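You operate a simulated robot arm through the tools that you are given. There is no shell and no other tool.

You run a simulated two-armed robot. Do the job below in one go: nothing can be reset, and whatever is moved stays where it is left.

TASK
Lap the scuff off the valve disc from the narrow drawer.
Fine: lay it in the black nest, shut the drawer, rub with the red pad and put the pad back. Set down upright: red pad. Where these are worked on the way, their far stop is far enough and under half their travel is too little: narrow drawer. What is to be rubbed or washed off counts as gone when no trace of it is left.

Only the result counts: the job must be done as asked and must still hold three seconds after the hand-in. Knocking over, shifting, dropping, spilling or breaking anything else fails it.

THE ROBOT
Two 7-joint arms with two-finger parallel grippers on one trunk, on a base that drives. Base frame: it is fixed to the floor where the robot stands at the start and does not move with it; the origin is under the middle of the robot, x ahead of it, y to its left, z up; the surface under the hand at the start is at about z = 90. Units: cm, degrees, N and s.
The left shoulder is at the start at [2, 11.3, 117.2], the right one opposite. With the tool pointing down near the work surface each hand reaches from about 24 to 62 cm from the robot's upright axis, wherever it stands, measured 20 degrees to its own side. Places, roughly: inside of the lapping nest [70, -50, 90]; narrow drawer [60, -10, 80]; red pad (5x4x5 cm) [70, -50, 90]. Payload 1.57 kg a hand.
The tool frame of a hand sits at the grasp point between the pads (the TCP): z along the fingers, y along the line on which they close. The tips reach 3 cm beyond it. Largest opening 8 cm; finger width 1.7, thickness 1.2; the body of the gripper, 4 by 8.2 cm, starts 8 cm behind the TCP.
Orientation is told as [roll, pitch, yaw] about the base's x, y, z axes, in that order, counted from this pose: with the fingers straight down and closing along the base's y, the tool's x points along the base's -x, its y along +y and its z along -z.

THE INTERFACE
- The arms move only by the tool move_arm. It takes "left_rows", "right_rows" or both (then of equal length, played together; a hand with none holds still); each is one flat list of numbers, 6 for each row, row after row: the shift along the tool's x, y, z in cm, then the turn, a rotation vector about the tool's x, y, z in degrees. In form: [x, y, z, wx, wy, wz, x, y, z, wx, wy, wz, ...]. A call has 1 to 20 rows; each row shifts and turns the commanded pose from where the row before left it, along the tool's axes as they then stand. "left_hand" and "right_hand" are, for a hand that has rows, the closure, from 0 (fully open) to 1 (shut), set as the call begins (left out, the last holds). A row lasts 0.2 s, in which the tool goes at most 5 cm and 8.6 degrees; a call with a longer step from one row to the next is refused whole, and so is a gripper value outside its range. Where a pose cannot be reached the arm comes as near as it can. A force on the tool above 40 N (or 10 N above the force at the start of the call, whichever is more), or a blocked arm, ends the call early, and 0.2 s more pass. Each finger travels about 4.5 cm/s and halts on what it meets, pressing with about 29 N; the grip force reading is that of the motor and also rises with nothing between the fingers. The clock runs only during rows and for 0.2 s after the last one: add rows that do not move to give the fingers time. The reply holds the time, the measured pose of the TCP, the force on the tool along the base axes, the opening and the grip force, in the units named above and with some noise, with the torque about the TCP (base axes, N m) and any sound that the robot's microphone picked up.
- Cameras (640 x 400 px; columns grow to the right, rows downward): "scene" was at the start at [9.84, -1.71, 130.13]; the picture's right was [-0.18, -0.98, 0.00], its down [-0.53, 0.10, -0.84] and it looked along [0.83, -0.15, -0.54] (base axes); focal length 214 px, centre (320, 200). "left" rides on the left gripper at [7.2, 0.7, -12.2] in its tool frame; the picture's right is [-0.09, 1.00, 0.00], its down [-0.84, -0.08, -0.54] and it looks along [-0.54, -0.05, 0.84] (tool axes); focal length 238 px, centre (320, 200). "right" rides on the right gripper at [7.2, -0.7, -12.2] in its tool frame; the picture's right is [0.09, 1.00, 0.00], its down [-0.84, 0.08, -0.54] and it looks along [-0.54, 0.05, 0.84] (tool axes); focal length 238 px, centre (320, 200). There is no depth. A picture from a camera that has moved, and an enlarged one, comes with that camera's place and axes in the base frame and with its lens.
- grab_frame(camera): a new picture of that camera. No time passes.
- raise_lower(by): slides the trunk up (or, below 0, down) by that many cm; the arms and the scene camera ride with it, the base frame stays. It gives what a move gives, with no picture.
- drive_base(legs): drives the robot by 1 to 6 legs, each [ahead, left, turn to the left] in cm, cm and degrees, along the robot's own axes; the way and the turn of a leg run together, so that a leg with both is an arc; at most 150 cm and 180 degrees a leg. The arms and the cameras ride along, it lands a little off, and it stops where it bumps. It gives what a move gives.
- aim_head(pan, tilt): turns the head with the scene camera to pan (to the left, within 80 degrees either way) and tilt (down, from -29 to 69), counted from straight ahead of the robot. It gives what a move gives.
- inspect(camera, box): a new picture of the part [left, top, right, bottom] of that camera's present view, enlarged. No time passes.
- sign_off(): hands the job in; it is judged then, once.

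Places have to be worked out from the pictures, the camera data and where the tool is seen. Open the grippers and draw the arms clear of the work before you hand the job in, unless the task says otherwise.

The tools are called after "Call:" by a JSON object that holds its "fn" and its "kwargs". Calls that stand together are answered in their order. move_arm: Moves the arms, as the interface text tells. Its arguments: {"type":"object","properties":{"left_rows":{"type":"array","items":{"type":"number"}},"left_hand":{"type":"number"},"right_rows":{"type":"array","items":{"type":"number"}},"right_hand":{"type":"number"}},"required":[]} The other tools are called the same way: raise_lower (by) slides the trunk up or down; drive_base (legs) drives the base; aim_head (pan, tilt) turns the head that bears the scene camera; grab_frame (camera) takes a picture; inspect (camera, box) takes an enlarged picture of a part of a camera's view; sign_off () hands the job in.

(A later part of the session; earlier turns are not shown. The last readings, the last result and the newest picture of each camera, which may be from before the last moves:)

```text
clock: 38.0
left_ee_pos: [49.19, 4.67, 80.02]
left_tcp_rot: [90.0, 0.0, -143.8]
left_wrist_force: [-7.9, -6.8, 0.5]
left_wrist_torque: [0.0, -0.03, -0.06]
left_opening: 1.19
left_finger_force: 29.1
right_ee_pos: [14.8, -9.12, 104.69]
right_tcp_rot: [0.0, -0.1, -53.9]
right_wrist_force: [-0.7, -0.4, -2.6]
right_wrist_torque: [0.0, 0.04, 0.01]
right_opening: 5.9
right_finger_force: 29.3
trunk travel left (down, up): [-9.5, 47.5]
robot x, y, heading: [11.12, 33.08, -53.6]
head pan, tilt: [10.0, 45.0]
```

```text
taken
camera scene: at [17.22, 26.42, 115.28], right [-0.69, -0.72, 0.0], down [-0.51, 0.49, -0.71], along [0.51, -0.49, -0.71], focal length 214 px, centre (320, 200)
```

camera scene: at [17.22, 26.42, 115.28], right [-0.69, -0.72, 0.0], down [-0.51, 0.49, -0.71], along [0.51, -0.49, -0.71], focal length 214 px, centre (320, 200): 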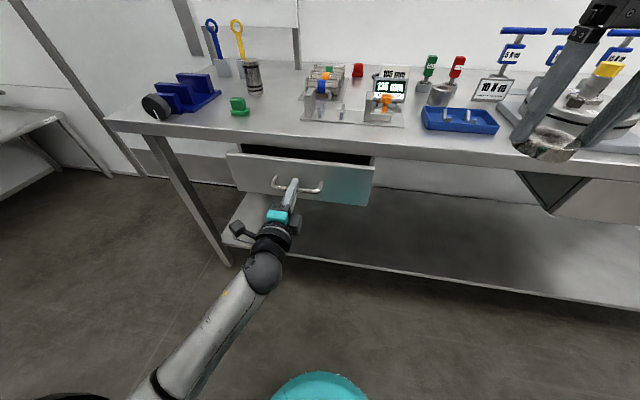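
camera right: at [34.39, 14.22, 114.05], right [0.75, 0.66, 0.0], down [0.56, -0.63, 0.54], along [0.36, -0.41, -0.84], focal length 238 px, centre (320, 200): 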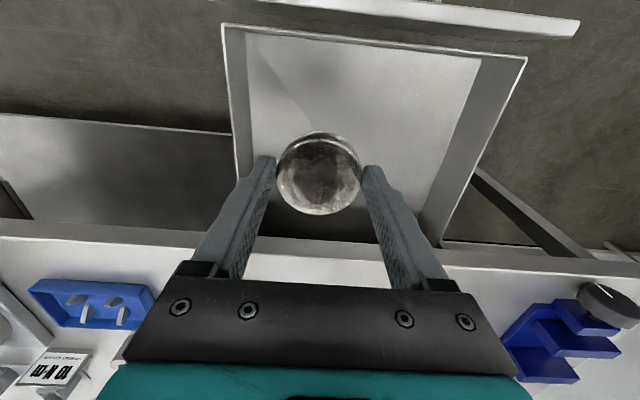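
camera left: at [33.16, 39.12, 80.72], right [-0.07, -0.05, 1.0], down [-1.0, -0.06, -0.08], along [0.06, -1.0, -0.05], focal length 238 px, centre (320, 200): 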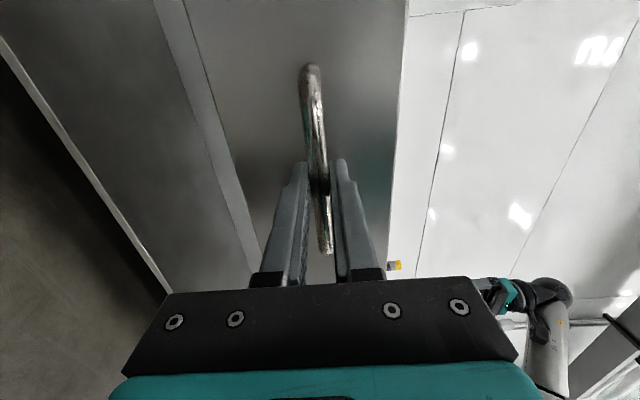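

25 cm pushed in; 5 cm remain. I continue with small steps until it meets the closed stop.

Call:
{"fn": "move_arm", "kwargs": {"left_rows": [-0.1, 0, 1, 0, 0, 0, -0.1, 0, 1, 0, 0, 0, 0, 0, 1, 0, 0, 0, 0, 0, 1, 0, 0, 0, 0, 0, 0.6, 0, 0, 0, 0, 0, 0.4, 0, 0, 0, 0, 0, 0.3, 0, 0, 0, 0, 0, 0.3, 0, 0, 0]}}

Call:
{"fn": "inspect", "kwargs": {"camera": "scene", "box": [220, 130, 380, 230]}}

Call:
{"fn": "grab_frame", "kwargs": {"camera": "left"}}

```text
clock: 39.8
left_ee_pos: [52.33, 0.44, 79.97]
left_tcp_rot: [90.0, -0.1, -143.8]
left_wrist_force: [-12.3, 19.4, -0.3]
left_wrist_torque: [0.03, 0.02, 0.0]
left_opening: 1.19
left_finger_force: 29.7
right_ee_pos: [14.75, -8.89, 104.84]
right_tcp_rot: [0.0, -0.1, -53.9]
right_wrist_force: [0.6, 1.1, -4.0]
right_wrist_torque: [0.03, -0.02, 0.01]
right_opening: 5.94
right_finger_force: 29.5
trunk travel left (down, up): [-9.5, 47.5]
robot x, y, heading: [10.65, 33.25, -53.9]
head pan, tilt: [10.0, 45.0]
```

```text
4.00 times, centred on (300, 180) of scene
camera zoom: at [17.18, 26.67, 115.29], right [-0.69, -0.72, 0.0], down [-0.51, 0.49, -0.71], along [0.51, -0.49, -0.71], focal length 858 px, centre (400, 280)
```

zoom: 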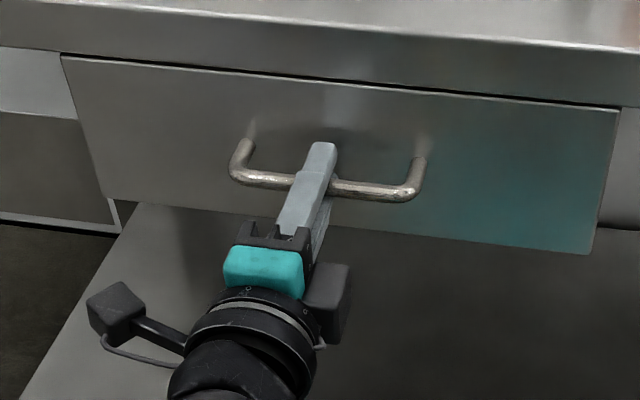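

```text
taken
camera left: at [51.01, 14.58, 80.72], right [-0.07, -0.06, 1.0], down [-1.0, -0.06, -0.08], along [0.06, -1.0, -0.05], focal length 238 px, centre (320, 200)
```

left: 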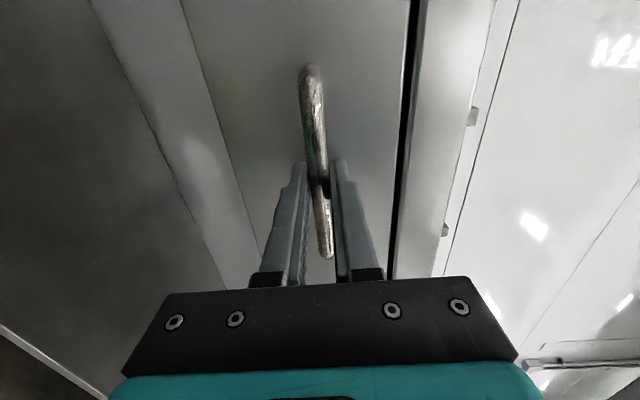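

The drawer is back at its closed position with ~23 N reaction, so it is shut. I open the left hand and withdraw straight back.

Call:
{"fn": "move_arm", "kwargs": {"left_rows": [0, 0, 0, 0, 0, 0, 0, 0, 0, 0, 0, 0, 0, 0, 0, 0, 0, 0, 0, 0, 0, 0, 0, 0], "left_hand": 0.45}}

Call:
{"fn": "move_arm", "kwargs": {"left_rows": [0, 0, -1.5, 0, 0, 0, 0, 0, -1.5, 0, 0, 0, 0, 0, -2, 0, 0, 0, 0, 0, -2, 0, 0, 0, 0, 0, -2, 0, 0, 0, 0, 0, -2, 0, 0, 0]}}

Call:
{"fn": "inspect", "kwargs": {"camera": "scene", "box": [220, 130, 380, 230]}}

Call:
{"fn": "grab_frame", "kwargs": {"camera": "scene"}}

```text
clock: 40.8
left_ee_pos: [52.33, 0.22, 79.95]
left_tcp_rot: [90.0, 0.1, -143.7]
left_wrist_force: [-0.7, -0.3, -0.6]
left_wrist_torque: [-0.01, -0.01, 0.02]
left_opening: 4.44
left_finger_force: 0.3
right_ee_pos: [14.85, -8.97, 104.82]
right_tcp_rot: [-0.1, 0.0, -53.9]
right_wrist_force: [0.4, -0.7, -3.5]
right_wrist_torque: [0.03, -0.02, 0.01]
right_opening: 5.92
right_finger_force: 29.1
trunk travel left (down, up): [-9.5, 47.5]
robot x, y, heading: [10.97, 33.14, -53.9]
head pan, tilt: [10.0, 45.0]
```

```text
clock: 42.2
left_ee_pos: [45.86, 9.12, 79.95]
left_tcp_rot: [90.0, 0.1, -143.8]
left_wrist_force: [0.0, -0.1, 1.0]
left_wrist_torque: [0.01, -0.03, 0.04]
left_opening: 4.36
left_finger_force: 0.1
right_ee_pos: [14.82, -8.91, 104.75]
right_tcp_rot: [0.0, -0.1, -53.9]
right_wrist_force: [0.5, -0.4, -3.4]
right_wrist_torque: [0.01, 0.01, -0.03]
right_opening: 5.91
right_finger_force: 29.1
trunk travel left (down, up): [-9.5, 47.5]
robot x, y, heading: [10.71, 32.7, -53.7]
head pan, tilt: [10.0, 45.0]
```

```text
4.00 times, centred on (300, 180) of scene
camera zoom: at [17.3, 26.49, 115.28], right [-0.69, -0.72, 0.0], down [-0.51, 0.49, -0.71], along [0.51, -0.49, -0.71], focal length 858 px, centre (400, 280)
```

zoom: 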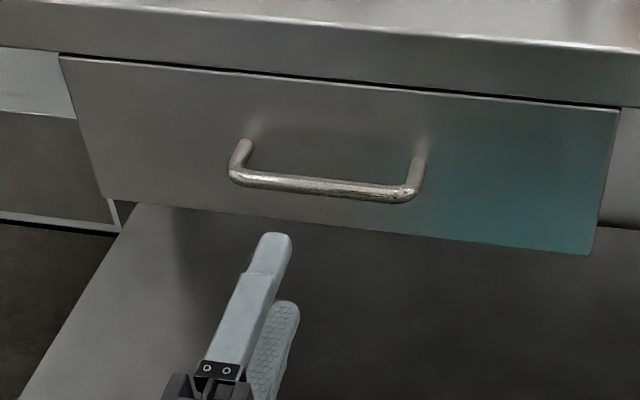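

```text
taken
camera scene: at [17.3, 26.49, 115.28], right [-0.69, -0.72, 0.0], down [-0.51, 0.49, -0.71], along [0.51, -0.49, -0.71], focal length 214 px, centre (320, 200)
```

scene: 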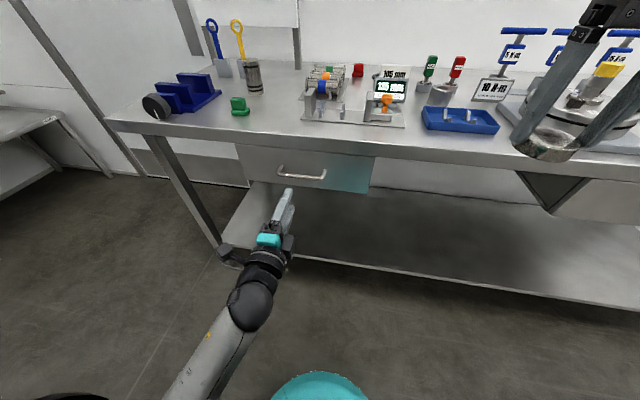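

The drawer is flush shut. I raise the left hand and turn it back to pointing down, then raise the trunk to its starting height before driving closer.

Call:
{"fn": "move_arm", "kwargs": {"left_rows": [0, 3, 0, 0, 0, 0, 0, 3, 0, 0, 0, 0, 0, 3, 0, 0, 0, 0, 0, 3, 0, 0, 0, 0, 0, 3, 0, 0, 0, 0, 0, 0, 0, 4.95, 4.95, -4.95, 0, 0, 0, 4.95, 4.95, -4.95, 0, 0, 0, 4.95, 4.95, -4.95, 0, 0, 0, 4.95, 4.95, -4.95, 0, 0, 0, 4.95, 4.95, -4.95, 0, 0, 0, 4.95, 4.95, -4.95, 0, 0, 0, 4.95, 4.95, -4.95, 0, 0, 0, 4.95, 4.95, -4.95, 0, 0, 0, 4.95, 4.95, -4.95, 0, 0, 0, 4.95, 4.95, -4.95, 0, 0, 0, 4.95, 4.95, -4.95, 0, 0, 0, 4.95, 4.95, -4.95, 0, 0, 0, 4.95, 4.95, -4.95, 0, 0, 0, 4.95, 4.95, -4.95], "left_hand": 0.6}}

Call:
{"fn": "raise_lower", "kwargs": {"by": 20}}

Call:
{"fn": "aim_head", "kwargs": {"pan": 0, "tilt": 60}}

Call:
{"fn": "grab_frame", "kwargs": {"camera": "scene"}}

```text
clock: 45.0
left_ee_pos: [51.84, 9.3, 92.22]
left_tcp_rot: [46.7, -14.2, -91.0]
left_wrist_force: [-1.1, 0.1, -0.3]
left_wrist_torque: [0.0, -0.02, 0.0]
left_opening: 3.17
left_finger_force: 0.1
left hand out of reach, approached as far as the arm can: row 4, 5, 13
right_ee_pos: [14.87, -8.97, 104.7]
right_tcp_rot: [0.0, 0.0, -53.9]
right_wrist_force: [-0.6, 0.0, -3.4]
right_wrist_torque: [0.05, 0.04, -0.01]
right_opening: 5.9
right_finger_force: 29.1
trunk travel left (down, up): [-9.5, 47.5]
robot x, y, heading: [10.78, 33.17, -53.9]
head pan, tilt: [10.0, 45.0]
stopped in row 13 (left hand): the arm was blocked; the commanded pose is now the measured one
```

```text
clock: 47.2
left_ee_pos: [51.82, 9.26, 112.18]
left_tcp_rot: [46.7, -14.2, -91.0]
left_wrist_force: [0.1, -0.2, -0.9]
left_wrist_torque: [0.0, -0.03, 0.01]
left_opening: 3.2
left_finger_force: 0.1
right_ee_pos: [14.9, -8.94, 124.64]
right_tcp_rot: [-0.1, 0.1, -53.9]
right_wrist_force: [0.7, 0.7, -3.3]
right_wrist_torque: [0.02, 0.01, 0.01]
right_opening: 5.9
right_finger_force: 29.3
trunk travel left (down, up): [-29.5, 27.5]
robot x, y, heading: [10.82, 32.95, -54.1]
head pan, tilt: [10.0, 45.0]
```

```text
clock: 47.9
left_ee_pos: [51.79, 9.21, 112.12]
left_tcp_rot: [46.6, -14.2, -91.0]
left_wrist_force: [-0.6, 0.2, -0.3]
left_wrist_torque: [0.06, -0.01, -0.01]
left_opening: 3.23
left_finger_force: 0.1
right_ee_pos: [14.95, -9.06, 124.74]
right_tcp_rot: [0.0, 0.1, -53.9]
right_wrist_force: [0.0, -0.3, -4.1]
right_wrist_torque: [-0.01, -0.01, 0.01]
right_opening: 5.89
right_finger_force: 29.1
trunk travel left (down, up): [-29.5, 27.5]
robot x, y, heading: [10.85, 32.96, -54.0]
head pan, tilt: [0.0, 60.0]
```

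```text
taken
camera scene: at [15.38, 26.73, 133.33], right [-0.81, -0.59, 0.0], down [-0.51, 0.7, -0.5], along [0.3, -0.4, -0.87], focal length 214 px, centre (320, 200)
```

scene: 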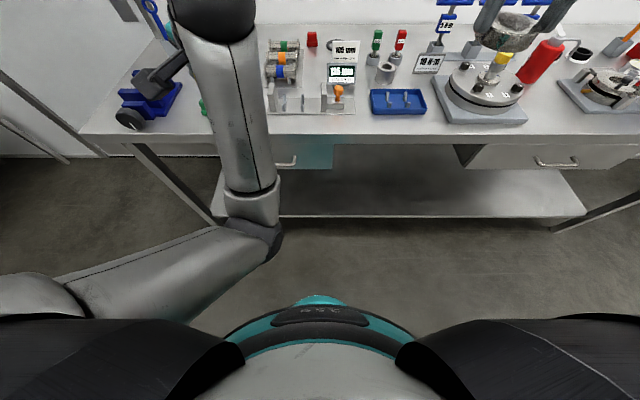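

The left arm stopped during its turn-back; before anything else I check what is around the left hand and that nothing was disturbed.

Call:
{"fn": "grab_frame", "kwargs": {"camera": "left"}}

Call:
{"fn": "aim_head", "kwargs": {"pan": 15, "tilt": 40}}

Call:
{"fn": "grab_frame", "kwargs": {"camera": "scene"}}

```text
taken
camera left: at [43.65, 18.66, 119.01], right [0.69, 0.08, 0.72], down [-0.46, -0.73, 0.51], along [0.56, -0.68, -0.46], focal length 238 px, centre (320, 200)
```

left: 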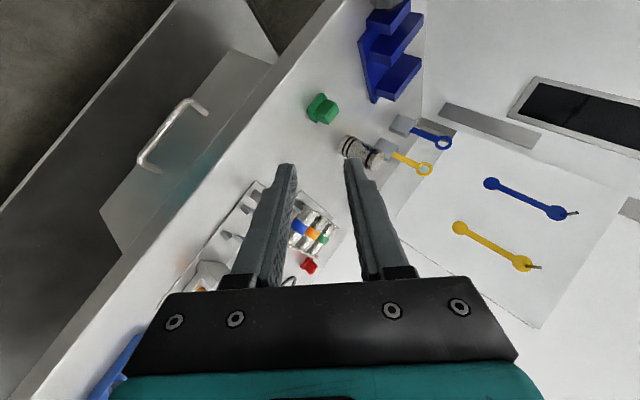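

```text
clock: 48.8
left_ee_pos: [51.83, 9.33, 112.13]
left_tcp_rot: [46.6, -14.2, -90.9]
left_wrist_force: [-0.9, -0.7, -1.5]
left_wrist_torque: [-0.05, 0.03, 0.01]
left_opening: 3.18
left_finger_force: 0.0
right_ee_pos: [14.88, -8.86, 124.76]
right_tcp_rot: [0.0, 0.0, -53.9]
right_wrist_force: [-0.3, -0.1, -3.8]
right_wrist_torque: [0.0, 0.02, -0.01]
right_opening: 5.9
right_finger_force: 28.9
trunk travel left (down, up): [-29.5, 27.5]
robot x, y, heading: [10.66, 33.19, -53.9]
head pan, tilt: [15.0, 40.0]
```

```text
taken
camera scene: at [18.06, 26.78, 135.99], right [-0.63, -0.78, 0.0], down [-0.5, 0.4, -0.77], along [0.6, -0.48, -0.64], focal length 214 px, centre (320, 200)
```

scene: 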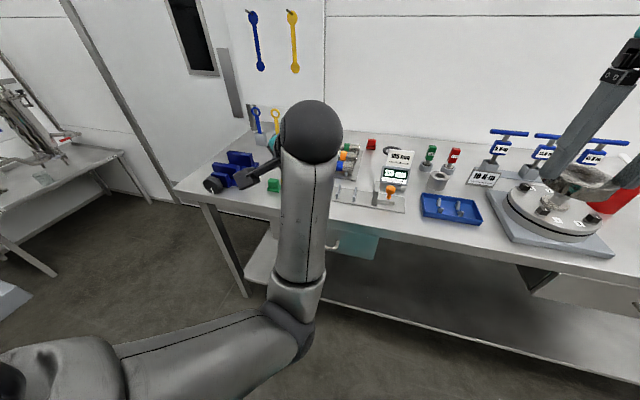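

Everything on the bench still stands in place and the left hand is free in the air. I finish turning it to tool-down from its measured orientation.

Call:
{"fn": "move_arm", "kwargs": {"left_rows": [0, 0, 0, 4.97, 3.44, -3.66, 0, 0, 0, 4.97, 3.44, -3.66, 0, 0, 0, 4.97, 3.44, -3.66, 0, 0, 0, 4.97, 3.44, -3.66, 0, 0, 0, 4.97, 3.44, -3.66, 0, 0, 0, 4.97, 3.44, -3.66, 0, 0, 0, 4.97, 3.44, -3.66, 0, 0, 0, 4.97, 3.44, -3.66]}}

Call:
{"fn": "grab_frame", "kwargs": {"camera": "scene"}}

```text
clock: 50.6
left_ee_pos: [58.46, 7.07, 107.69]
left_tcp_rot: [0.2, -0.3, -53.7]
left_wrist_force: [0.3, 0.0, 0.3]
left_wrist_torque: [-0.02, -0.01, -0.01]
left_opening: 3.22
left_finger_force: 0.0
left hand out of reach, approached as far as the arm can: row 2, 3, 4, 5, 6
right_ee_pos: [14.87, -9.0, 124.71]
right_tcp_rot: [0.0, -0.1, -53.9]
right_wrist_force: [0.1, -0.3, -4.2]
right_wrist_torque: [0.01, 0.04, -0.03]
right_opening: 5.91
right_finger_force: 28.8
trunk travel left (down, up): [-29.5, 27.5]
robot x, y, heading: [10.8, 32.73, -53.9]
head pan, tilt: [15.0, 40.0]
```

```text
taken
camera scene: at [18.07, 26.79, 136.0], right [-0.63, -0.78, 0.0], down [-0.5, 0.4, -0.77], along [0.6, -0.48, -0.64], focal length 214 px, centre (320, 200)
```

scene: 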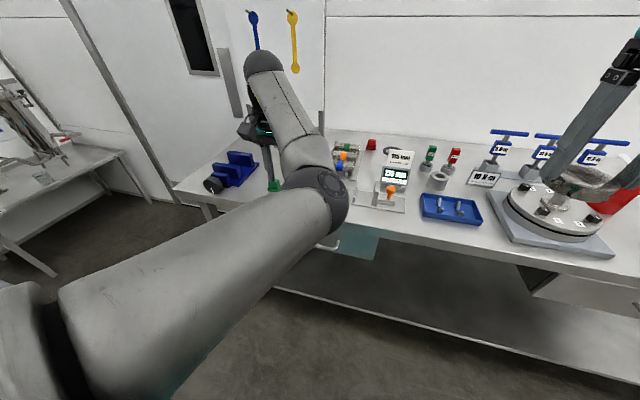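

Left hand is tool-down again. I draw it back toward the robot and up so it clears the bench when I drive in.

Call:
{"fn": "move_arm", "kwargs": {"left_rows": [1.5, 0, -1.5, 0, 0, 0, 2, 0, -1.5, 0, 0, 0, 2, 0, -1.5, 0, 0, 0, 2, 0, -1.5, 0, 0, 0, 2, 0, -1.5, 0, 0, 0, 2, 0, -1.5, 0, 0, 0, 2, 0, -1.5, 0, 0, 0, 2, 0, -1.5, 0, 0, 0, 2, 0, -1, 0, 0, 0]}}

Call:
{"fn": "aim_head", "kwargs": {"pan": 0, "tilt": 60}}

Call:
{"fn": "grab_frame", "kwargs": {"camera": "scene"}}

Call:
{"fn": "grab_frame", "kwargs": {"camera": "left"}}

```text
clock: 52.6
left_ee_pos: [59.31, 20.48, 120.56]
left_tcp_rot: [0.2, -0.3, -53.8]
left_wrist_force: [0.2, 0.5, 0.0]
left_wrist_torque: [0.02, 0.01, -0.01]
left_opening: 3.21
left_finger_force: 0.2
left hand out of reach, approached as far as the arm can: row 1, 2, 3, 4, 5, 6, 7, 9
right_ee_pos: [14.98, -8.95, 124.76]
right_tcp_rot: [0.0, 0.0, -53.8]
right_wrist_force: [1.0, 0.6, -2.9]
right_wrist_torque: [0.01, 0.01, 0.0]
right_opening: 5.88
right_finger_force: 28.7
trunk travel left (down, up): [-29.5, 27.5]
robot x, y, heading: [10.75, 33.29, -53.9]
head pan, tilt: [15.0, 40.0]
```

```text
clock: 53.4
left_ee_pos: [59.26, 20.49, 120.52]
left_tcp_rot: [0.2, -0.4, -53.7]
left_wrist_force: [-0.3, -0.7, 1.5]
left_wrist_torque: [0.01, 0.02, 0.02]
left_opening: 3.2
left_finger_force: 0.0
right_ee_pos: [14.85, -8.92, 124.83]
right_tcp_rot: [0.1, 0.0, -53.9]
right_wrist_force: [-0.8, -0.4, -2.5]
right_wrist_torque: [0.05, 0.03, 0.03]
right_opening: 5.91
right_finger_force: 29.0
trunk travel left (down, up): [-29.5, 27.5]
robot x, y, heading: [10.94, 32.84, -54.0]
head pan, tilt: [0.0, 60.0]
```

```text
taken
camera scene: at [15.38, 26.74, 133.33], right [-0.81, -0.59, 0.0], down [-0.51, 0.7, -0.5], along [0.3, -0.4, -0.87], focal length 214 px, centre (320, 200)
```

scene: 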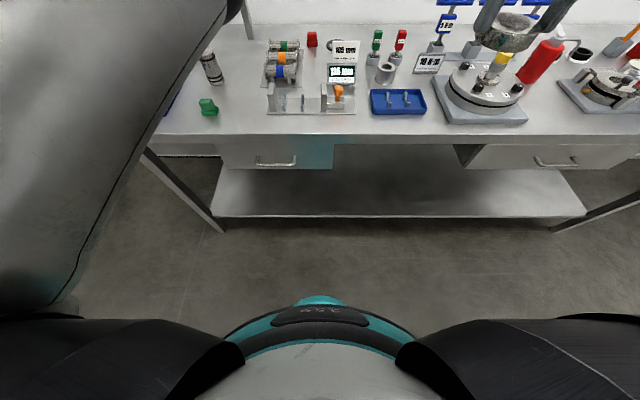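

```text
taken
camera left: at [55.6, 26.76, 132.68], right [0.86, 0.51, 0.0], down [0.43, -0.72, 0.55], along [0.28, -0.47, -0.84], focal length 238 px, centre (320, 200)
```

left: 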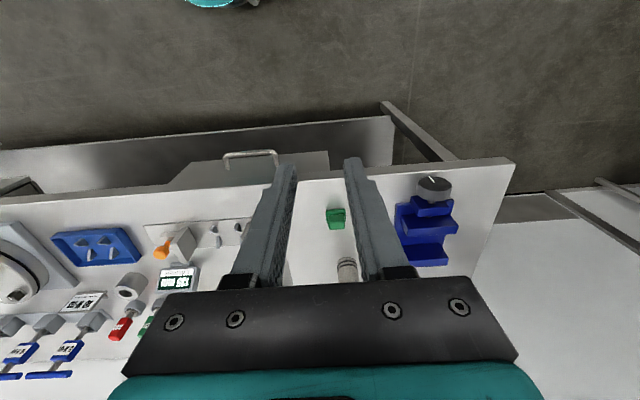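

The way is clear. I drive in toward the bench, about 33 cm ahead and 8 cm left, stopping short of the shelf.

Call:
{"fn": "drive_base", "kwargs": {"legs": [[20, 8, 0], [13, 0, 0]]}}

Call:
{"fn": "grab_frame", "kwargs": {"camera": "scene"}}

Call:
{"fn": "grab_frame", "kwargs": {"camera": "right"}}

Call:
{"fn": "grab_frame", "kwargs": {"camera": "left"}}

```text
clock: 56.0
left_ee_pos: [85.23, -1.49, 120.43]
left_tcp_rot: [0.2, -0.3, -53.6]
left_wrist_force: [-0.8, -0.4, -0.5]
left_wrist_torque: [0.02, 0.01, -0.02]
left_opening: 3.19
left_finger_force: 0.1
right_ee_pos: [40.92, -30.91, 124.73]
right_tcp_rot: [0.0, 0.0, -53.7]
right_wrist_force: [-0.5, -0.2, -4.0]
right_wrist_torque: [0.05, 0.06, -0.01]
right_opening: 5.92
right_finger_force: 28.8
trunk travel left (down, up): [-29.5, 27.5]
robot x, y, heading: [36.09, 11.16, -53.4]
head pan, tilt: [0.0, 60.0]
```

```text
taken
camera scene: at [41.25, 4.76, 133.32], right [-0.81, -0.59, 0.0], down [-0.51, 0.7, -0.5], along [0.3, -0.4, -0.87], focal length 214 px, centre (320, 200)
```

scene: 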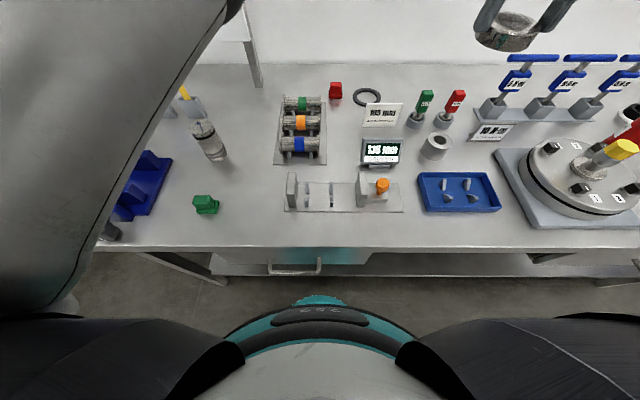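

```text
taken
camera right: at [36.12, -25.39, 137.0], right [0.75, 0.66, 0.0], down [0.56, -0.63, 0.54], along [0.36, -0.4, -0.84], focal length 238 px, centre (320, 200)
```

right: 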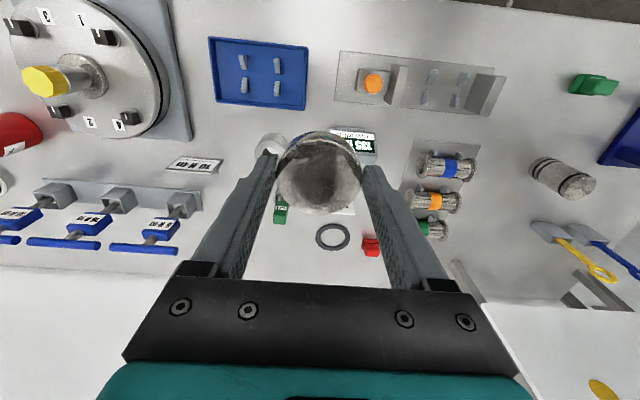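

```text
taken
camera left: at [81.48, 4.89, 132.66], right [0.86, 0.52, 0.0], down [0.43, -0.72, 0.55], along [0.28, -0.47, -0.84], focal length 238 px, centre (320, 200)
```

left: 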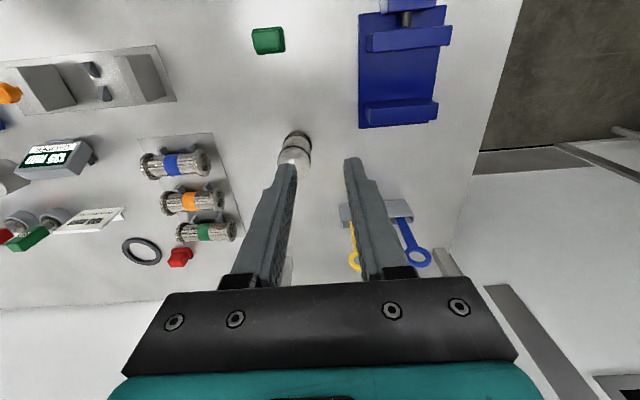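

Triangulated: nest centre about [66.0, -54.1, 90] (outer ≈9 cm, inner ≈6.7 cm), pad about [74, -48.3]. I creep 5 cm closer for reach, then check.

Call:
{"fn": "drive_base", "kwargs": {"legs": [[5, 0, 0]]}}

Call:
{"fn": "aim_head", "kwargs": {"pan": -10, "tilt": 40}}

Call:
{"fn": "grab_frame", "kwargs": {"camera": "scene"}}

```text
clock: 56.9
left_ee_pos: [88.07, -5.35, 120.42]
left_tcp_rot: [0.2, -0.4, -53.6]
left_wrist_force: [-0.2, -0.1, 0.2]
left_wrist_torque: [0.0, 0.03, -0.01]
left_opening: 3.21
left_finger_force: 0.1
right_ee_pos: [43.8, -34.82, 124.65]
right_tcp_rot: [-0.1, 0.1, -53.7]
right_wrist_force: [0.0, -0.7, -4.1]
right_wrist_torque: [0.05, 0.01, -0.01]
right_opening: 5.93
right_finger_force: 29.2
trunk travel left (down, up): [-29.5, 27.5]
robot x, y, heading: [39.53, 6.83, -53.8]
head pan, tilt: [0.0, 60.0]
```

```text
clock: 57.7
left_ee_pos: [88.04, -5.33, 120.54]
left_tcp_rot: [0.1, -0.4, -53.6]
left_wrist_force: [0.6, 0.2, -0.2]
left_wrist_torque: [-0.01, 0.0, 0.02]
left_opening: 3.21
left_finger_force: 0.0
right_ee_pos: [43.62, -35.0, 124.71]
right_tcp_rot: [-0.1, 0.1, -53.7]
right_wrist_force: [0.5, -0.3, -2.5]
right_wrist_torque: [0.03, 0.03, 0.0]
right_opening: 5.9
right_finger_force: 29.1
trunk travel left (down, up): [-29.5, 27.5]
robot x, y, heading: [39.49, 6.94, -53.6]
head pan, tilt: [-10.0, 40.0]
```

```text
taken
camera scene: at [43.96, -1.42, 135.99], right [-0.9, -0.44, 0.0], down [-0.28, 0.58, -0.77], along [0.34, -0.69, -0.64], focal length 214 px, centre (320, 200)
```

scene: 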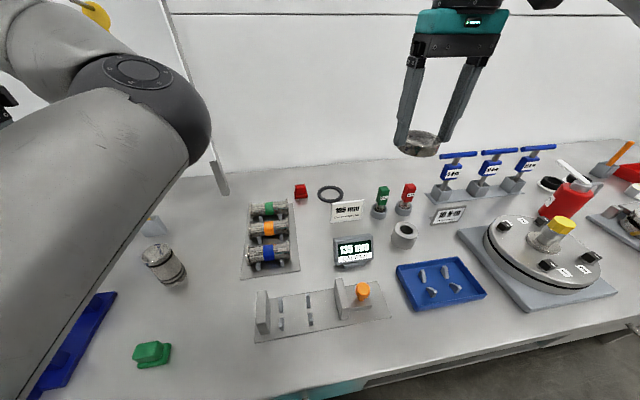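

Robot axis is now about 65 cm from nest and pad. I lower the trunk 10 cm (hands still well above everything) and carry the disc over toward the nest to test the reach.

Call:
{"fn": "raise_lower", "kwargs": {"by": -10}}

Call:
{"fn": "move_arm", "kwargs": {"right_rows": [-2.5, 0.7, 0, 0, 0, 0, -2.5, 0.7, 0, 0, 0, 0, -2.5, 0.7, 0, 0, 0, 0, -2.5, 0.7, 0, 0, 0, 0, -2.5, 0.7, 0, 0, 0, 0, -2.5, 0.7, 0, 0, 0, 0, -2.5, 0.7, 0, 0, 0, 0, -2.5, 0.7, 0, 0, 0, 0, -2.5, 0.6, 0, 0, 0, 0]}}

Call:
{"fn": "grab_frame", "kwargs": {"camera": "right"}}

Call:
{"fn": "grab_frame", "kwargs": {"camera": "scene"}}

```text
clock: 59.0
left_ee_pos: [88.02, -5.28, 110.44]
left_tcp_rot: [0.1, -0.4, -53.6]
left_wrist_force: [-0.4, 0.0, 0.4]
left_wrist_torque: [0.0, -0.01, 0.0]
left_opening: 3.21
left_finger_force: 0.0
right_ee_pos: [43.73, -34.81, 114.72]
right_tcp_rot: [-0.1, 0.0, -53.7]
right_wrist_force: [0.5, 0.0, -3.1]
right_wrist_torque: [0.0, 0.0, 0.01]
right_opening: 5.92
right_finger_force: 28.9
trunk travel left (down, up): [-19.5, 37.5]
robot x, y, heading: [39.65, 7.2, -53.6]
head pan, tilt: [-10.0, 40.0]
```

```text
clock: 61.0
left_ee_pos: [88.15, -5.3, 110.56]
left_tcp_rot: [0.2, -0.4, -53.6]
left_wrist_force: [0.4, 0.1, 0.7]
left_wrist_torque: [0.02, 0.02, -0.01]
left_opening: 3.19
left_finger_force: 0.0
right_ee_pos: [58.41, -46.01, 114.05]
right_tcp_rot: [0.0, 0.0, -53.6]
right_wrist_force: [0.3, -0.4, -3.9]
right_wrist_torque: [0.02, 0.01, -0.03]
right_opening: 5.91
right_finger_force: 29.1
right hand out of reach, approached as far as the arm can: row 8, 9
trunk travel left (down, up): [-19.5, 37.5]
robot x, y, heading: [39.79, 7.15, -53.6]
head pan, tilt: [-10.0, 40.0]
```

```text
taken
camera right: at [53.76, -40.54, 126.47], right [0.75, 0.66, 0.0], down [0.56, -0.63, 0.54], along [0.36, -0.41, -0.84], focal length 238 px, centre (320, 200)
```

right: 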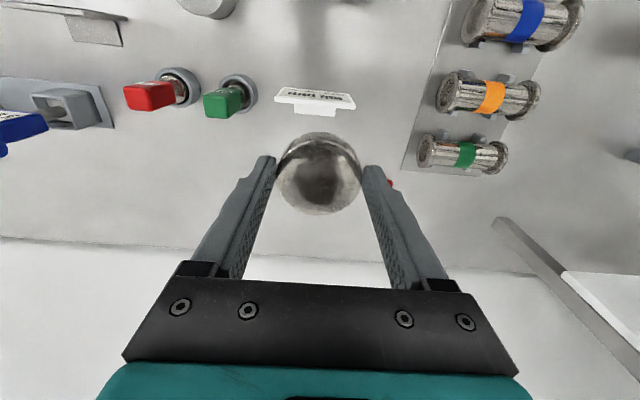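

```text
taken
camera scene: at [43.98, -1.4, 126.0], right [-0.9, -0.44, 0.0], down [-0.28, 0.58, -0.77], along [0.34, -0.69, -0.64], focal length 214 px, centre (320, 200)
```

scene: 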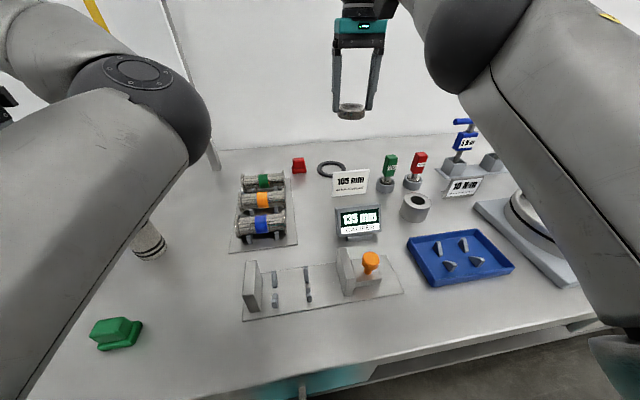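

With the tool straight down the arm falls ~6–10 cm short. Let me look down at the gap between the base and the bench shelf to see whether I can creep closer.

Call:
{"fn": "aim_head", "kwargs": {"pan": 0, "tilt": 69}}

Call:
{"fn": "grab_frame", "kwargs": {"camera": "scene"}}

Call:
{"fn": "inspect", "kwargs": {"camera": "right", "box": [230, 120, 410, 232]}}

```text
clock: 62.0
left_ee_pos: [88.04, -5.33, 110.5]
left_tcp_rot: [0.1, -0.5, -53.6]
left_wrist_force: [-0.1, -0.1, -0.3]
left_wrist_torque: [-0.02, -0.03, -0.02]
left_opening: 3.17
left_finger_force: 0.1
right_ee_pos: [58.42, -46.15, 114.27]
right_tcp_rot: [0.1, -0.1, -53.8]
right_wrist_force: [0.3, -1.1, -2.9]
right_wrist_torque: [0.01, -0.03, -0.03]
right_opening: 5.89
right_finger_force: 28.5
trunk travel left (down, up): [-19.5, 37.5]
robot x, y, heading: [39.4, 7.32, -53.7]
head pan, tilt: [0.0, 68.8]
```

```text
taken
camera scene: at [43.5, 1.69, 122.39], right [-0.81, -0.59, 0.0], down [-0.55, 0.75, -0.36], along [0.21, -0.29, -0.93], focal length 214 px, centre (320, 200)
```

scene: 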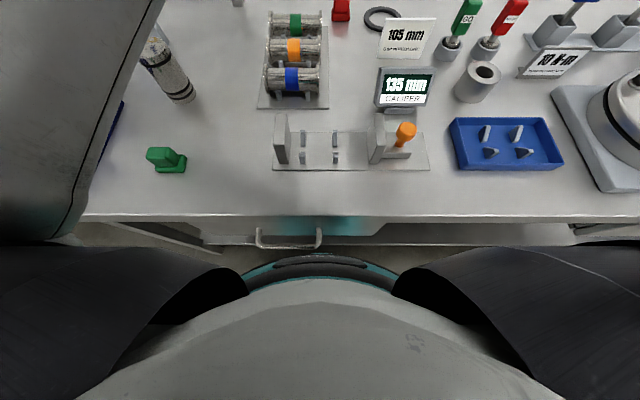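

```text
3.56 times, centred on (320, 176) of right
camera zoom: at [53.71, -40.56, 126.48], right [0.75, 0.66, 0.0], down [0.56, -0.63, 0.54], along [0.36, -0.41, -0.84], focal length 848 px, centre (320, 285)
```

zoom: 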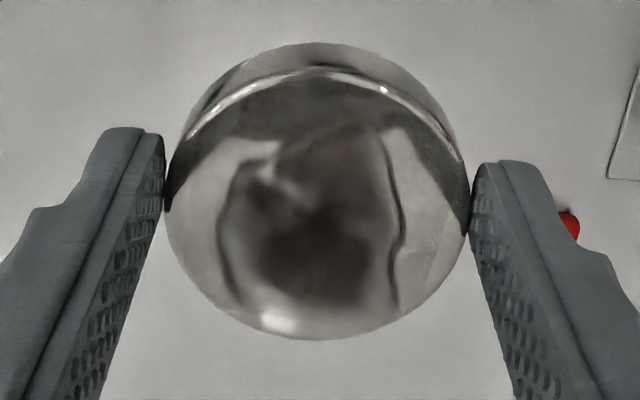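

About 5 cm of gap remains between base and shelf; I creep 3 cm more.

Call:
{"fn": "drive_base", "kwargs": {"legs": [[3, 0, 0]]}}

Call:
{"fn": "aim_head", "kwargs": {"pan": -10, "tilt": 42}}

Call:
{"fn": "grab_frame", "kwargs": {"camera": "scene"}}

Call:
{"fn": "grab_frame", "kwargs": {"camera": "left"}}

```text
clock: 62.8
left_ee_pos: [89.86, -7.82, 110.35]
left_tcp_rot: [0.3, -0.3, -53.6]
left_wrist_force: [0.3, -0.1, 0.1]
left_wrist_torque: [-0.02, 0.03, 0.01]
left_opening: 3.2
left_finger_force: 0.0
right_ee_pos: [60.38, -48.59, 114.13]
right_tcp_rot: [-0.1, 0.1, -53.6]
right_wrist_force: [1.2, -0.5, -3.1]
right_wrist_torque: [0.05, 0.02, 0.01]
right_opening: 5.88
right_finger_force: 29.2
trunk travel left (down, up): [-19.5, 37.5]
robot x, y, heading: [41.37, 4.87, -53.7]
head pan, tilt: [0.0, 68.8]
```

```text
clock: 63.7
left_ee_pos: [89.81, -7.77, 110.52]
left_tcp_rot: [0.2, -0.4, -53.7]
left_wrist_force: [0.4, 0.0, -0.4]
left_wrist_torque: [0.03, 0.03, 0.02]
left_opening: 3.22
left_finger_force: 0.0
right_ee_pos: [60.18, -48.42, 114.21]
right_tcp_rot: [0.2, 0.0, -53.7]
right_wrist_force: [-0.1, 0.5, -3.2]
right_wrist_torque: [0.0, 0.03, -0.01]
right_opening: 5.91
right_finger_force: 29.0
trunk travel left (down, up): [-19.5, 37.5]
robot x, y, heading: [40.93, 4.57, -53.7]
head pan, tilt: [-10.0, 42.0]
```

```text
taken
camera scene: at [45.66, -3.69, 125.7], right [-0.9, -0.44, 0.0], down [-0.3, 0.6, -0.74], along [0.33, -0.67, -0.67], focal length 214 px, centre (320, 200)
```

scene: 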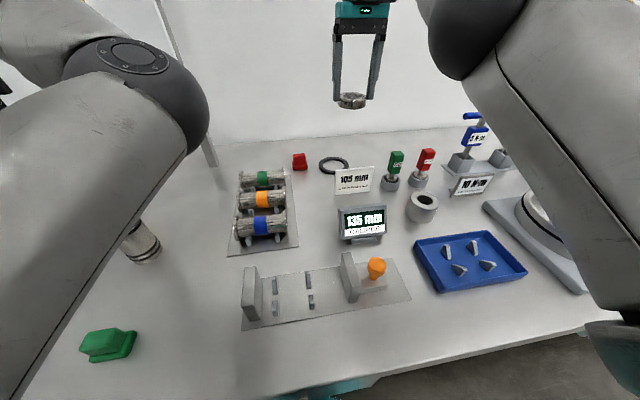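

```text
taken
camera left: at [86.11, -1.44, 122.69], right [0.86, 0.52, 0.0], down [0.43, -0.72, 0.55], along [0.29, -0.47, -0.84], focal length 238 px, centre (320, 200)
```

left: 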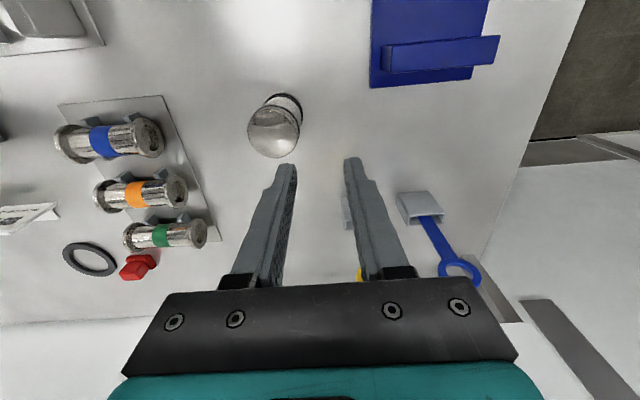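

Now the nest and pad are within reach with a modest tilt. I zoom both cameras on the nest to refine its centre and height.

Call:
{"fn": "inspect", "kwargs": {"camera": "scene", "box": [280, 140, 380, 202]}}

Call:
{"fn": "inspect", "kwargs": {"camera": "left", "box": [50, 215, 170, 290]}}

```text
6.40 times, centred on (330, 171) of scene
camera zoom: at [45.66, -3.69, 125.7], right [-0.9, -0.44, 0.0], down [-0.3, 0.6, -0.74], along [0.33, -0.67, -0.67], focal length 1373 px, centre (256, 386)
```

zoom: 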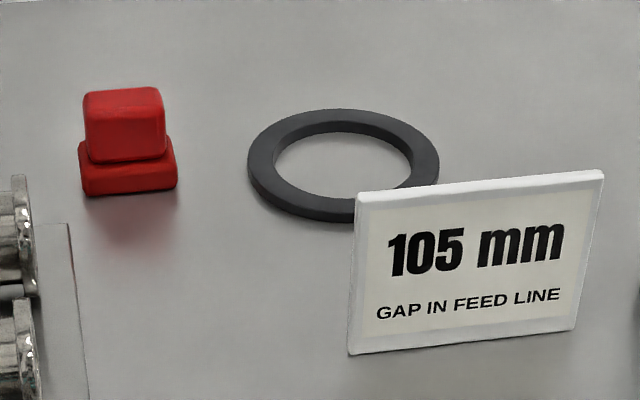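

```text
5.33 times, centred on (110, 252) of left
camera zoom: at [86.11, -1.44, 122.69], right [0.86, 0.52, 0.0], down [0.43, -0.72, 0.55], along [0.29, -0.47, -0.84], focal length 1271 px, centre (1440, -80)
```

zoom: 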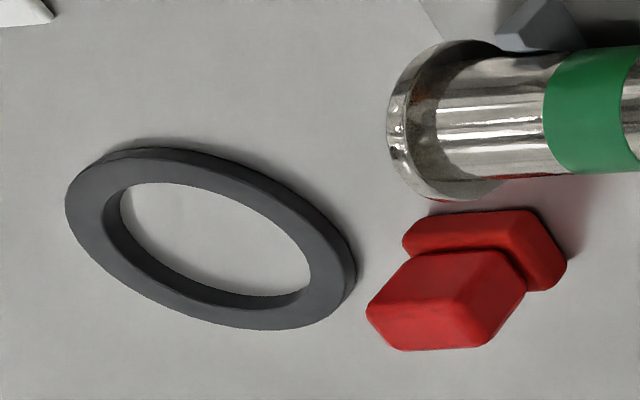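

Ring: outer ≈8.9, inner ≈6.4, height ≈1 cm, centre ≈[66.2, -53.9]. I tilt the right hand 15° outward for reach and move above the nest at z ≈ 104.

Call:
{"fn": "move_arm", "kwargs": {"right_rows": [0, 0, 0, 0, -7.5, 0, 0, 0, 0, 0, -7.5, 0, -1.09, 0.375, 2.88, 0, 0, 0, -1.09, 0.375, 2.88, 0, 0, 0, -1.09, 0.375, 2.88, 0, 0, 0, -1.09, 0.375, 2.88, 0, 0, 0]}}

Call:
{"fn": "grab_frame", "kwargs": {"camera": "right"}}

Call:
{"fn": "grab_frame", "kwargs": {"camera": "scene"}}

Call:
{"fn": "grab_frame", "kwargs": {"camera": "left"}}

```text
clock: 65.1
left_ee_pos: [89.83, -7.75, 110.5]
left_tcp_rot: [0.2, -0.4, -53.7]
left_wrist_force: [0.1, 0.1, 1.0]
left_wrist_torque: [0.02, 0.01, 0.01]
left_opening: 3.16
left_finger_force: 0.0
right_ee_pos: [65.49, -53.43, 104.17]
right_tcp_rot: [-0.1, -14.9, -53.7]
right_wrist_force: [-0.2, 0.5, -3.6]
right_wrist_torque: [0.01, 0.04, -0.02]
right_opening: 5.88
right_finger_force: 28.3
trunk travel left (down, up): [-19.5, 37.5]
robot x, y, heading: [41.13, 4.7, -53.8]
head pan, tilt: [-10.0, 42.0]
```

```text
taken
camera right: at [59.23, -45.58, 114.19], right [0.75, 0.66, -0.02], down [0.46, -0.49, 0.74], along [0.48, -0.57, -0.67], focal length 238 px, centre (320, 200)
```

right: 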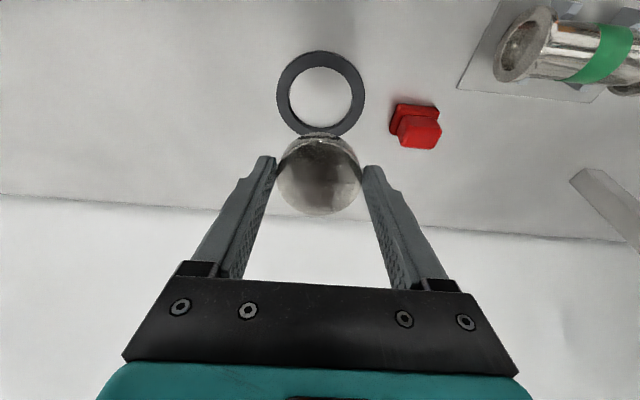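

```text
taken
camera scene: at [45.71, -3.71, 125.7], right [-0.9, -0.44, 0.0], down [-0.3, 0.6, -0.74], along [0.33, -0.67, -0.67], focal length 214 px, centre (320, 200)
```

scene: 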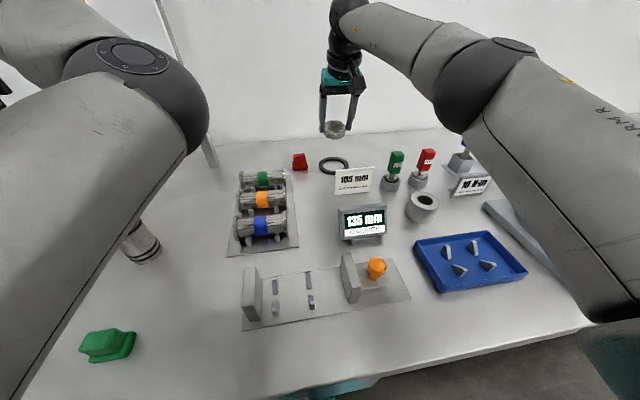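

```text
taken
camera left: at [86.17, -1.45, 122.67], right [0.86, 0.52, 0.0], down [0.43, -0.72, 0.55], along [0.29, -0.47, -0.84], focal length 238 px, centre (320, 200)
```

left: 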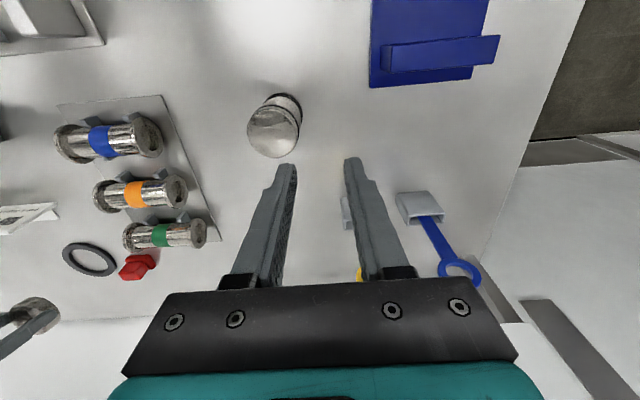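

The wrist camera puts the nest centre practically below: about n = 82.1 along the approach, e aligned. I lower to z ≈ 97 with a slight pull-back and check.

Call:
{"fn": "move_arm", "kwargs": {"right_rows": [0.83, 0.02, 2.26, 0, 0, 0, 0.83, 0.02, 2.26, 0, 0, 0, 0.83, 0.02, 2.26, 0, 0, 0, 0, 0, 0, 0, 0, 0]}}

Call:
{"fn": "grab_frame", "kwargs": {"camera": "right"}}

Call:
{"fn": "inspect", "kwargs": {"camera": "scene", "box": [280, 120, 400, 195]}}

Call:
{"fn": "inspect", "kwargs": {"camera": "left", "box": [0, 210, 160, 310]}}

```text
clock: 66.1
left_ee_pos: [89.9, -7.87, 110.55]
left_tcp_rot: [0.1, -0.4, -53.6]
left_wrist_force: [-0.4, -1.1, -0.4]
left_wrist_torque: [-0.03, -0.05, 0.01]
left_opening: 3.21
left_finger_force: 0.1
right_ee_pos: [65.26, -52.86, 97.05]
right_tcp_rot: [0.1, -15.0, -53.8]
right_wrist_force: [0.1, 0.5, -4.4]
right_wrist_torque: [0.06, 0.03, 0.01]
right_opening: 5.9
right_finger_force: 29.2
trunk travel left (down, up): [-19.5, 37.5]
robot x, y, heading: [41.26, 4.73, -53.6]
head pan, tilt: [-10.0, 42.0]
```

```text
taken
camera right: at [58.85, -44.96, 107.02], right [0.75, 0.66, -0.02], down [0.46, -0.49, 0.74], along [0.48, -0.57, -0.67], focal length 238 px, centre (320, 200)
```

right: 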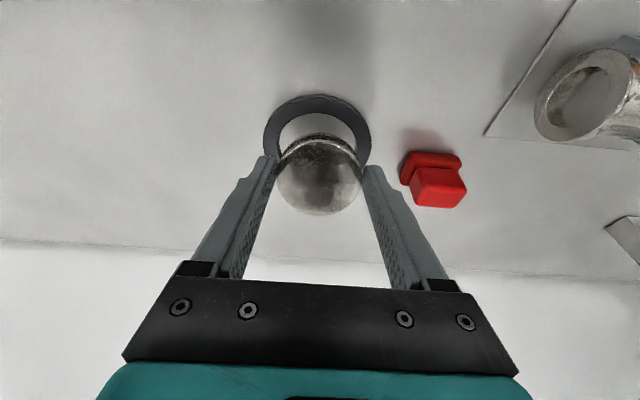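

```text
5.33 times, centred on (340, 158) of scene
camera zoom: at [45.66, -3.69, 125.71], right [-0.9, -0.44, 0.0], down [-0.3, 0.6, -0.74], along [0.33, -0.67, -0.67], focal length 1144 px, centre (213, 427)
```

zoom: 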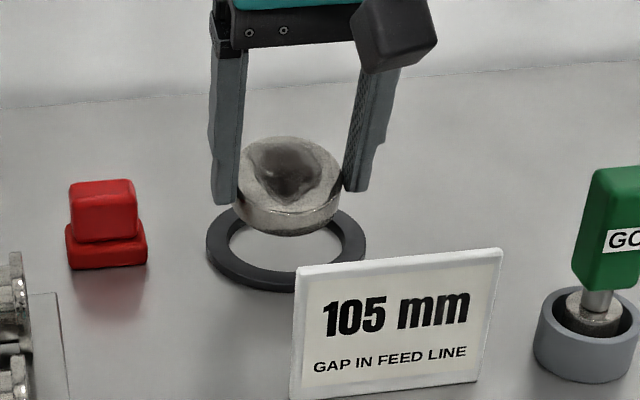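

```text
4.00 times, centred on (80, 260) of left
camera zoom: at [86.12, -1.44, 122.69], right [0.86, 0.52, 0.0], down [0.43, -0.72, 0.55], along [0.29, -0.47, -0.84], focal length 953 px, centre (1280, -40)
```

zoom: 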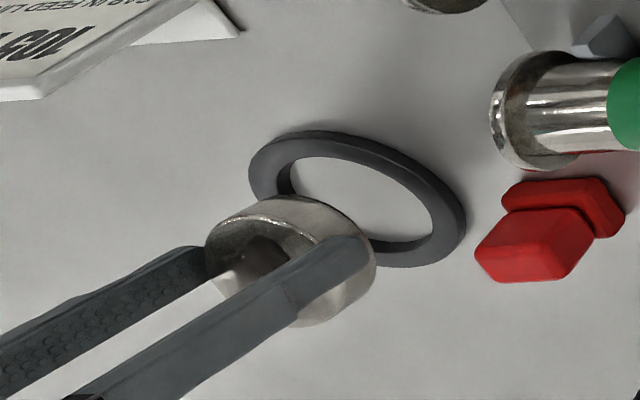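

The disc hovers just over the ring. I zoom the wrist camera to fine-align laterally.

Call:
{"fn": "inspect", "kwargs": {"camera": "right", "box": [240, 80, 400, 180]}}

```text
4.00 times, centred on (320, 130) of right
camera zoom: at [58.85, -44.96, 107.02], right [0.75, 0.66, -0.02], down [0.46, -0.49, 0.74], along [0.48, -0.57, -0.67], focal length 953 px, centre (320, 480)
```

zoom: 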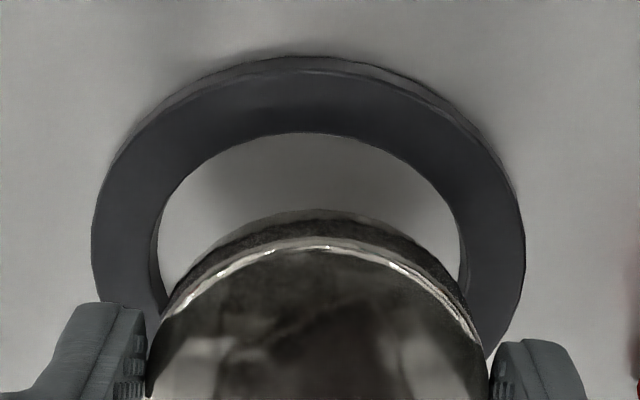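

Nest centre is ~0.17 cm to the right of the disc; I correct and lower until the near edge of the disc is inside the ring at table level.

Call:
{"fn": "move_arm", "kwargs": {"right_rows": [0.15, -0.17, 0.4, 0, 0, 0, 0.2, 0, 0.65, 0, 0, 0, 0.2, 0, 0.65, 0, 0, 0, 0.2, 0, 0.65, 0, 0, 0, 0, 0, 0, 0, 0, 0]}}

Call:
{"fn": "inspect", "kwargs": {"camera": "right", "box": [240, 100, 400, 200]}}

Call:
{"fn": "inspect", "kwargs": {"camera": "scene", "box": [280, 120, 400, 195]}}

Call:
{"fn": "inspect", "kwargs": {"camera": "left", "box": [0, 210, 160, 310]}}

```text
clock: 67.3
left_ee_pos: [89.84, -7.74, 110.48]
left_tcp_rot: [0.2, -0.4, -53.6]
left_wrist_force: [0.8, 0.0, -0.6]
left_wrist_torque: [0.01, 0.03, 0.04]
left_opening: 3.22
left_finger_force: 0.0
right_ee_pos: [65.08, -52.87, 94.53]
right_tcp_rot: [0.1, -15.0, -53.7]
right_wrist_force: [0.4, -0.2, -3.3]
right_wrist_torque: [0.0, 0.04, -0.03]
right_opening: 5.9
right_finger_force: 29.0
trunk travel left (down, up): [-19.5, 37.5]
robot x, y, heading: [41.51, 4.64, -53.5]
head pan, tilt: [-10.0, 42.0]
```

```text
4.00 times, centred on (320, 150) of right
camera zoom: at [58.68, -44.95, 104.53], right [0.75, 0.66, -0.02], down [0.46, -0.49, 0.74], along [0.48, -0.57, -0.67], focal length 953 px, centre (320, 400)
```

zoom: 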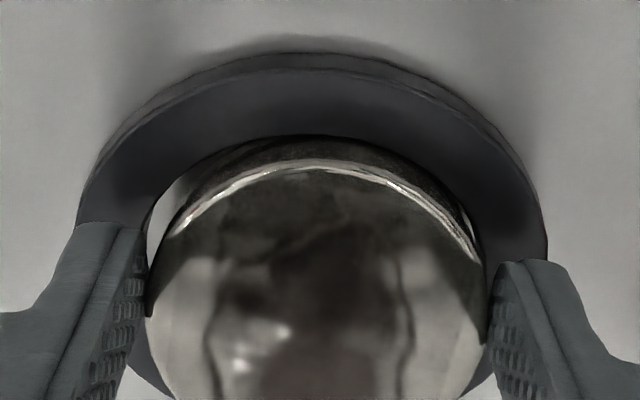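

```text
5.33 times, centred on (340, 158) of scene
camera zoom: at [45.66, -3.69, 125.71], right [-0.9, -0.44, 0.0], down [-0.3, 0.6, -0.74], along [0.33, -0.67, -0.67], focal length 1144 px, centre (213, 427)
```

zoom: 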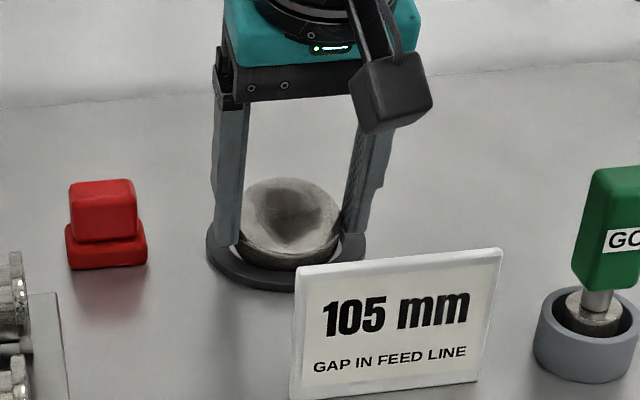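

```text
4.00 times, centred on (80, 260) of left
camera zoom: at [86.12, -1.44, 122.69], right [0.86, 0.52, 0.0], down [0.43, -0.72, 0.55], along [0.29, -0.47, -0.84], focal length 953 px, centre (1280, -40)
```

zoom: 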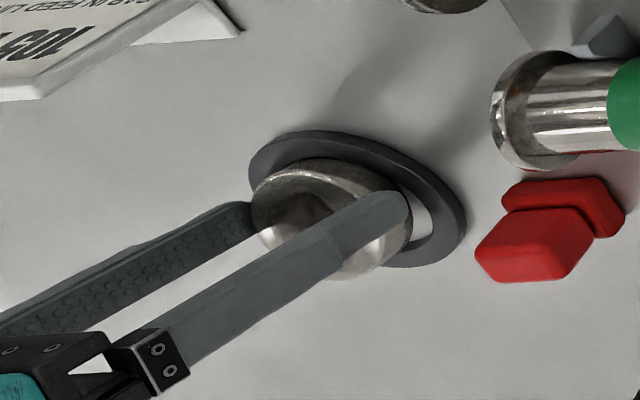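

The disc's near edge is inside the ring and no contact yet. I lower 0.3 cm more, nudge 0.1 cm right, and release so it settles flat.

Call:
{"fn": "move_arm", "kwargs": {"right_rows": [0.08, -0.1, 0.29, 0, 0, 0, 0, 0, 0, 0, 0, 0]}}

Call:
{"fn": "move_arm", "kwargs": {"right_rows": [0, 0, 0, 0, 0, 0, 0, 0, 0, 0, 0, 0, 0, 0, 0, 0, 0, 0], "right_hand": 0.1}}

Call:
{"fn": "inspect", "kwargs": {"camera": "right", "box": [240, 100, 400, 200]}}

Call:
{"fn": "inspect", "kwargs": {"camera": "scene", "box": [280, 120, 400, 195]}}

```text
clock: 67.9
left_ee_pos: [89.7, -7.56, 110.54]
left_tcp_rot: [0.2, -0.4, -53.6]
left_wrist_force: [0.2, 0.3, 1.0]
left_wrist_torque: [-0.01, 0.0, -0.01]
left_opening: 3.22
left_finger_force: 0.1
right_ee_pos: [65.03, -52.8, 94.56]
right_tcp_rot: [0.1, -15.3, -53.7]
right_wrist_force: [0.8, 1.6, 10.0]
right_wrist_torque: [0.28, 0.05, -0.03]
right_opening: 5.89
right_finger_force: 28.8
trunk travel left (down, up): [-19.5, 37.5]
robot x, y, heading: [41.69, 4.78, -53.8]
head pan, tilt: [-10.0, 42.0]
```

```text
clock: 68.7
left_ee_pos: [89.75, -7.78, 110.47]
left_tcp_rot: [0.1, -0.4, -53.5]
left_wrist_force: [0.7, 0.1, 0.6]
left_wrist_torque: [-0.01, 0.01, 0.03]
left_opening: 3.18
left_finger_force: 0.0
right_ee_pos: [64.85, -52.76, 94.3]
right_tcp_rot: [0.0, -15.1, -53.7]
right_wrist_force: [0.6, -1.4, 0.5]
right_wrist_torque: [0.0, 0.02, -0.01]
right_opening: 7.2
right_finger_force: 0.1
trunk travel left (down, up): [-19.5, 37.5]
robot x, y, heading: [41.24, 4.55, -53.7]
head pan, tilt: [-10.0, 42.0]
```

```text
4.00 times, centred on (320, 150) of right
camera zoom: at [58.57, -44.99, 104.28], right [0.75, 0.66, -0.02], down [0.46, -0.49, 0.74], along [0.48, -0.57, -0.67], focal length 953 px, centre (320, 400)
```

zoom: 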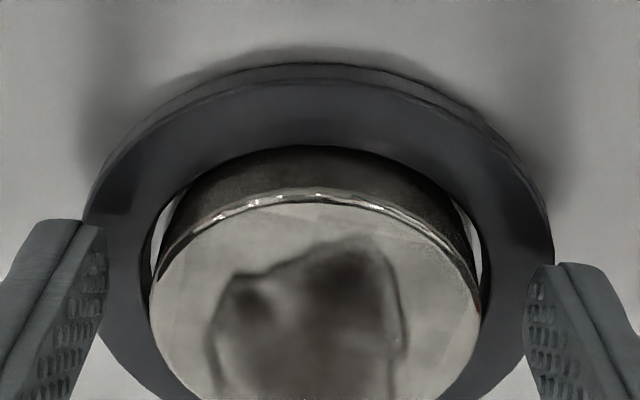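

```text
5.33 times, centred on (340, 158) of scene
camera zoom: at [45.65, -3.66, 125.71], right [-0.9, -0.44, 0.0], down [-0.3, 0.6, -0.74], along [0.33, -0.67, -0.67], focal length 1144 px, centre (213, 427)
```

zoom: 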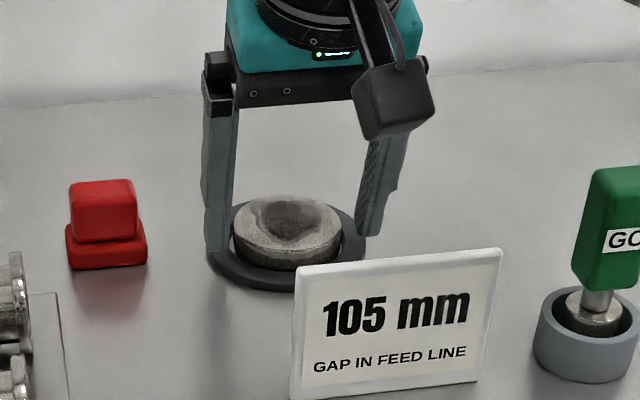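

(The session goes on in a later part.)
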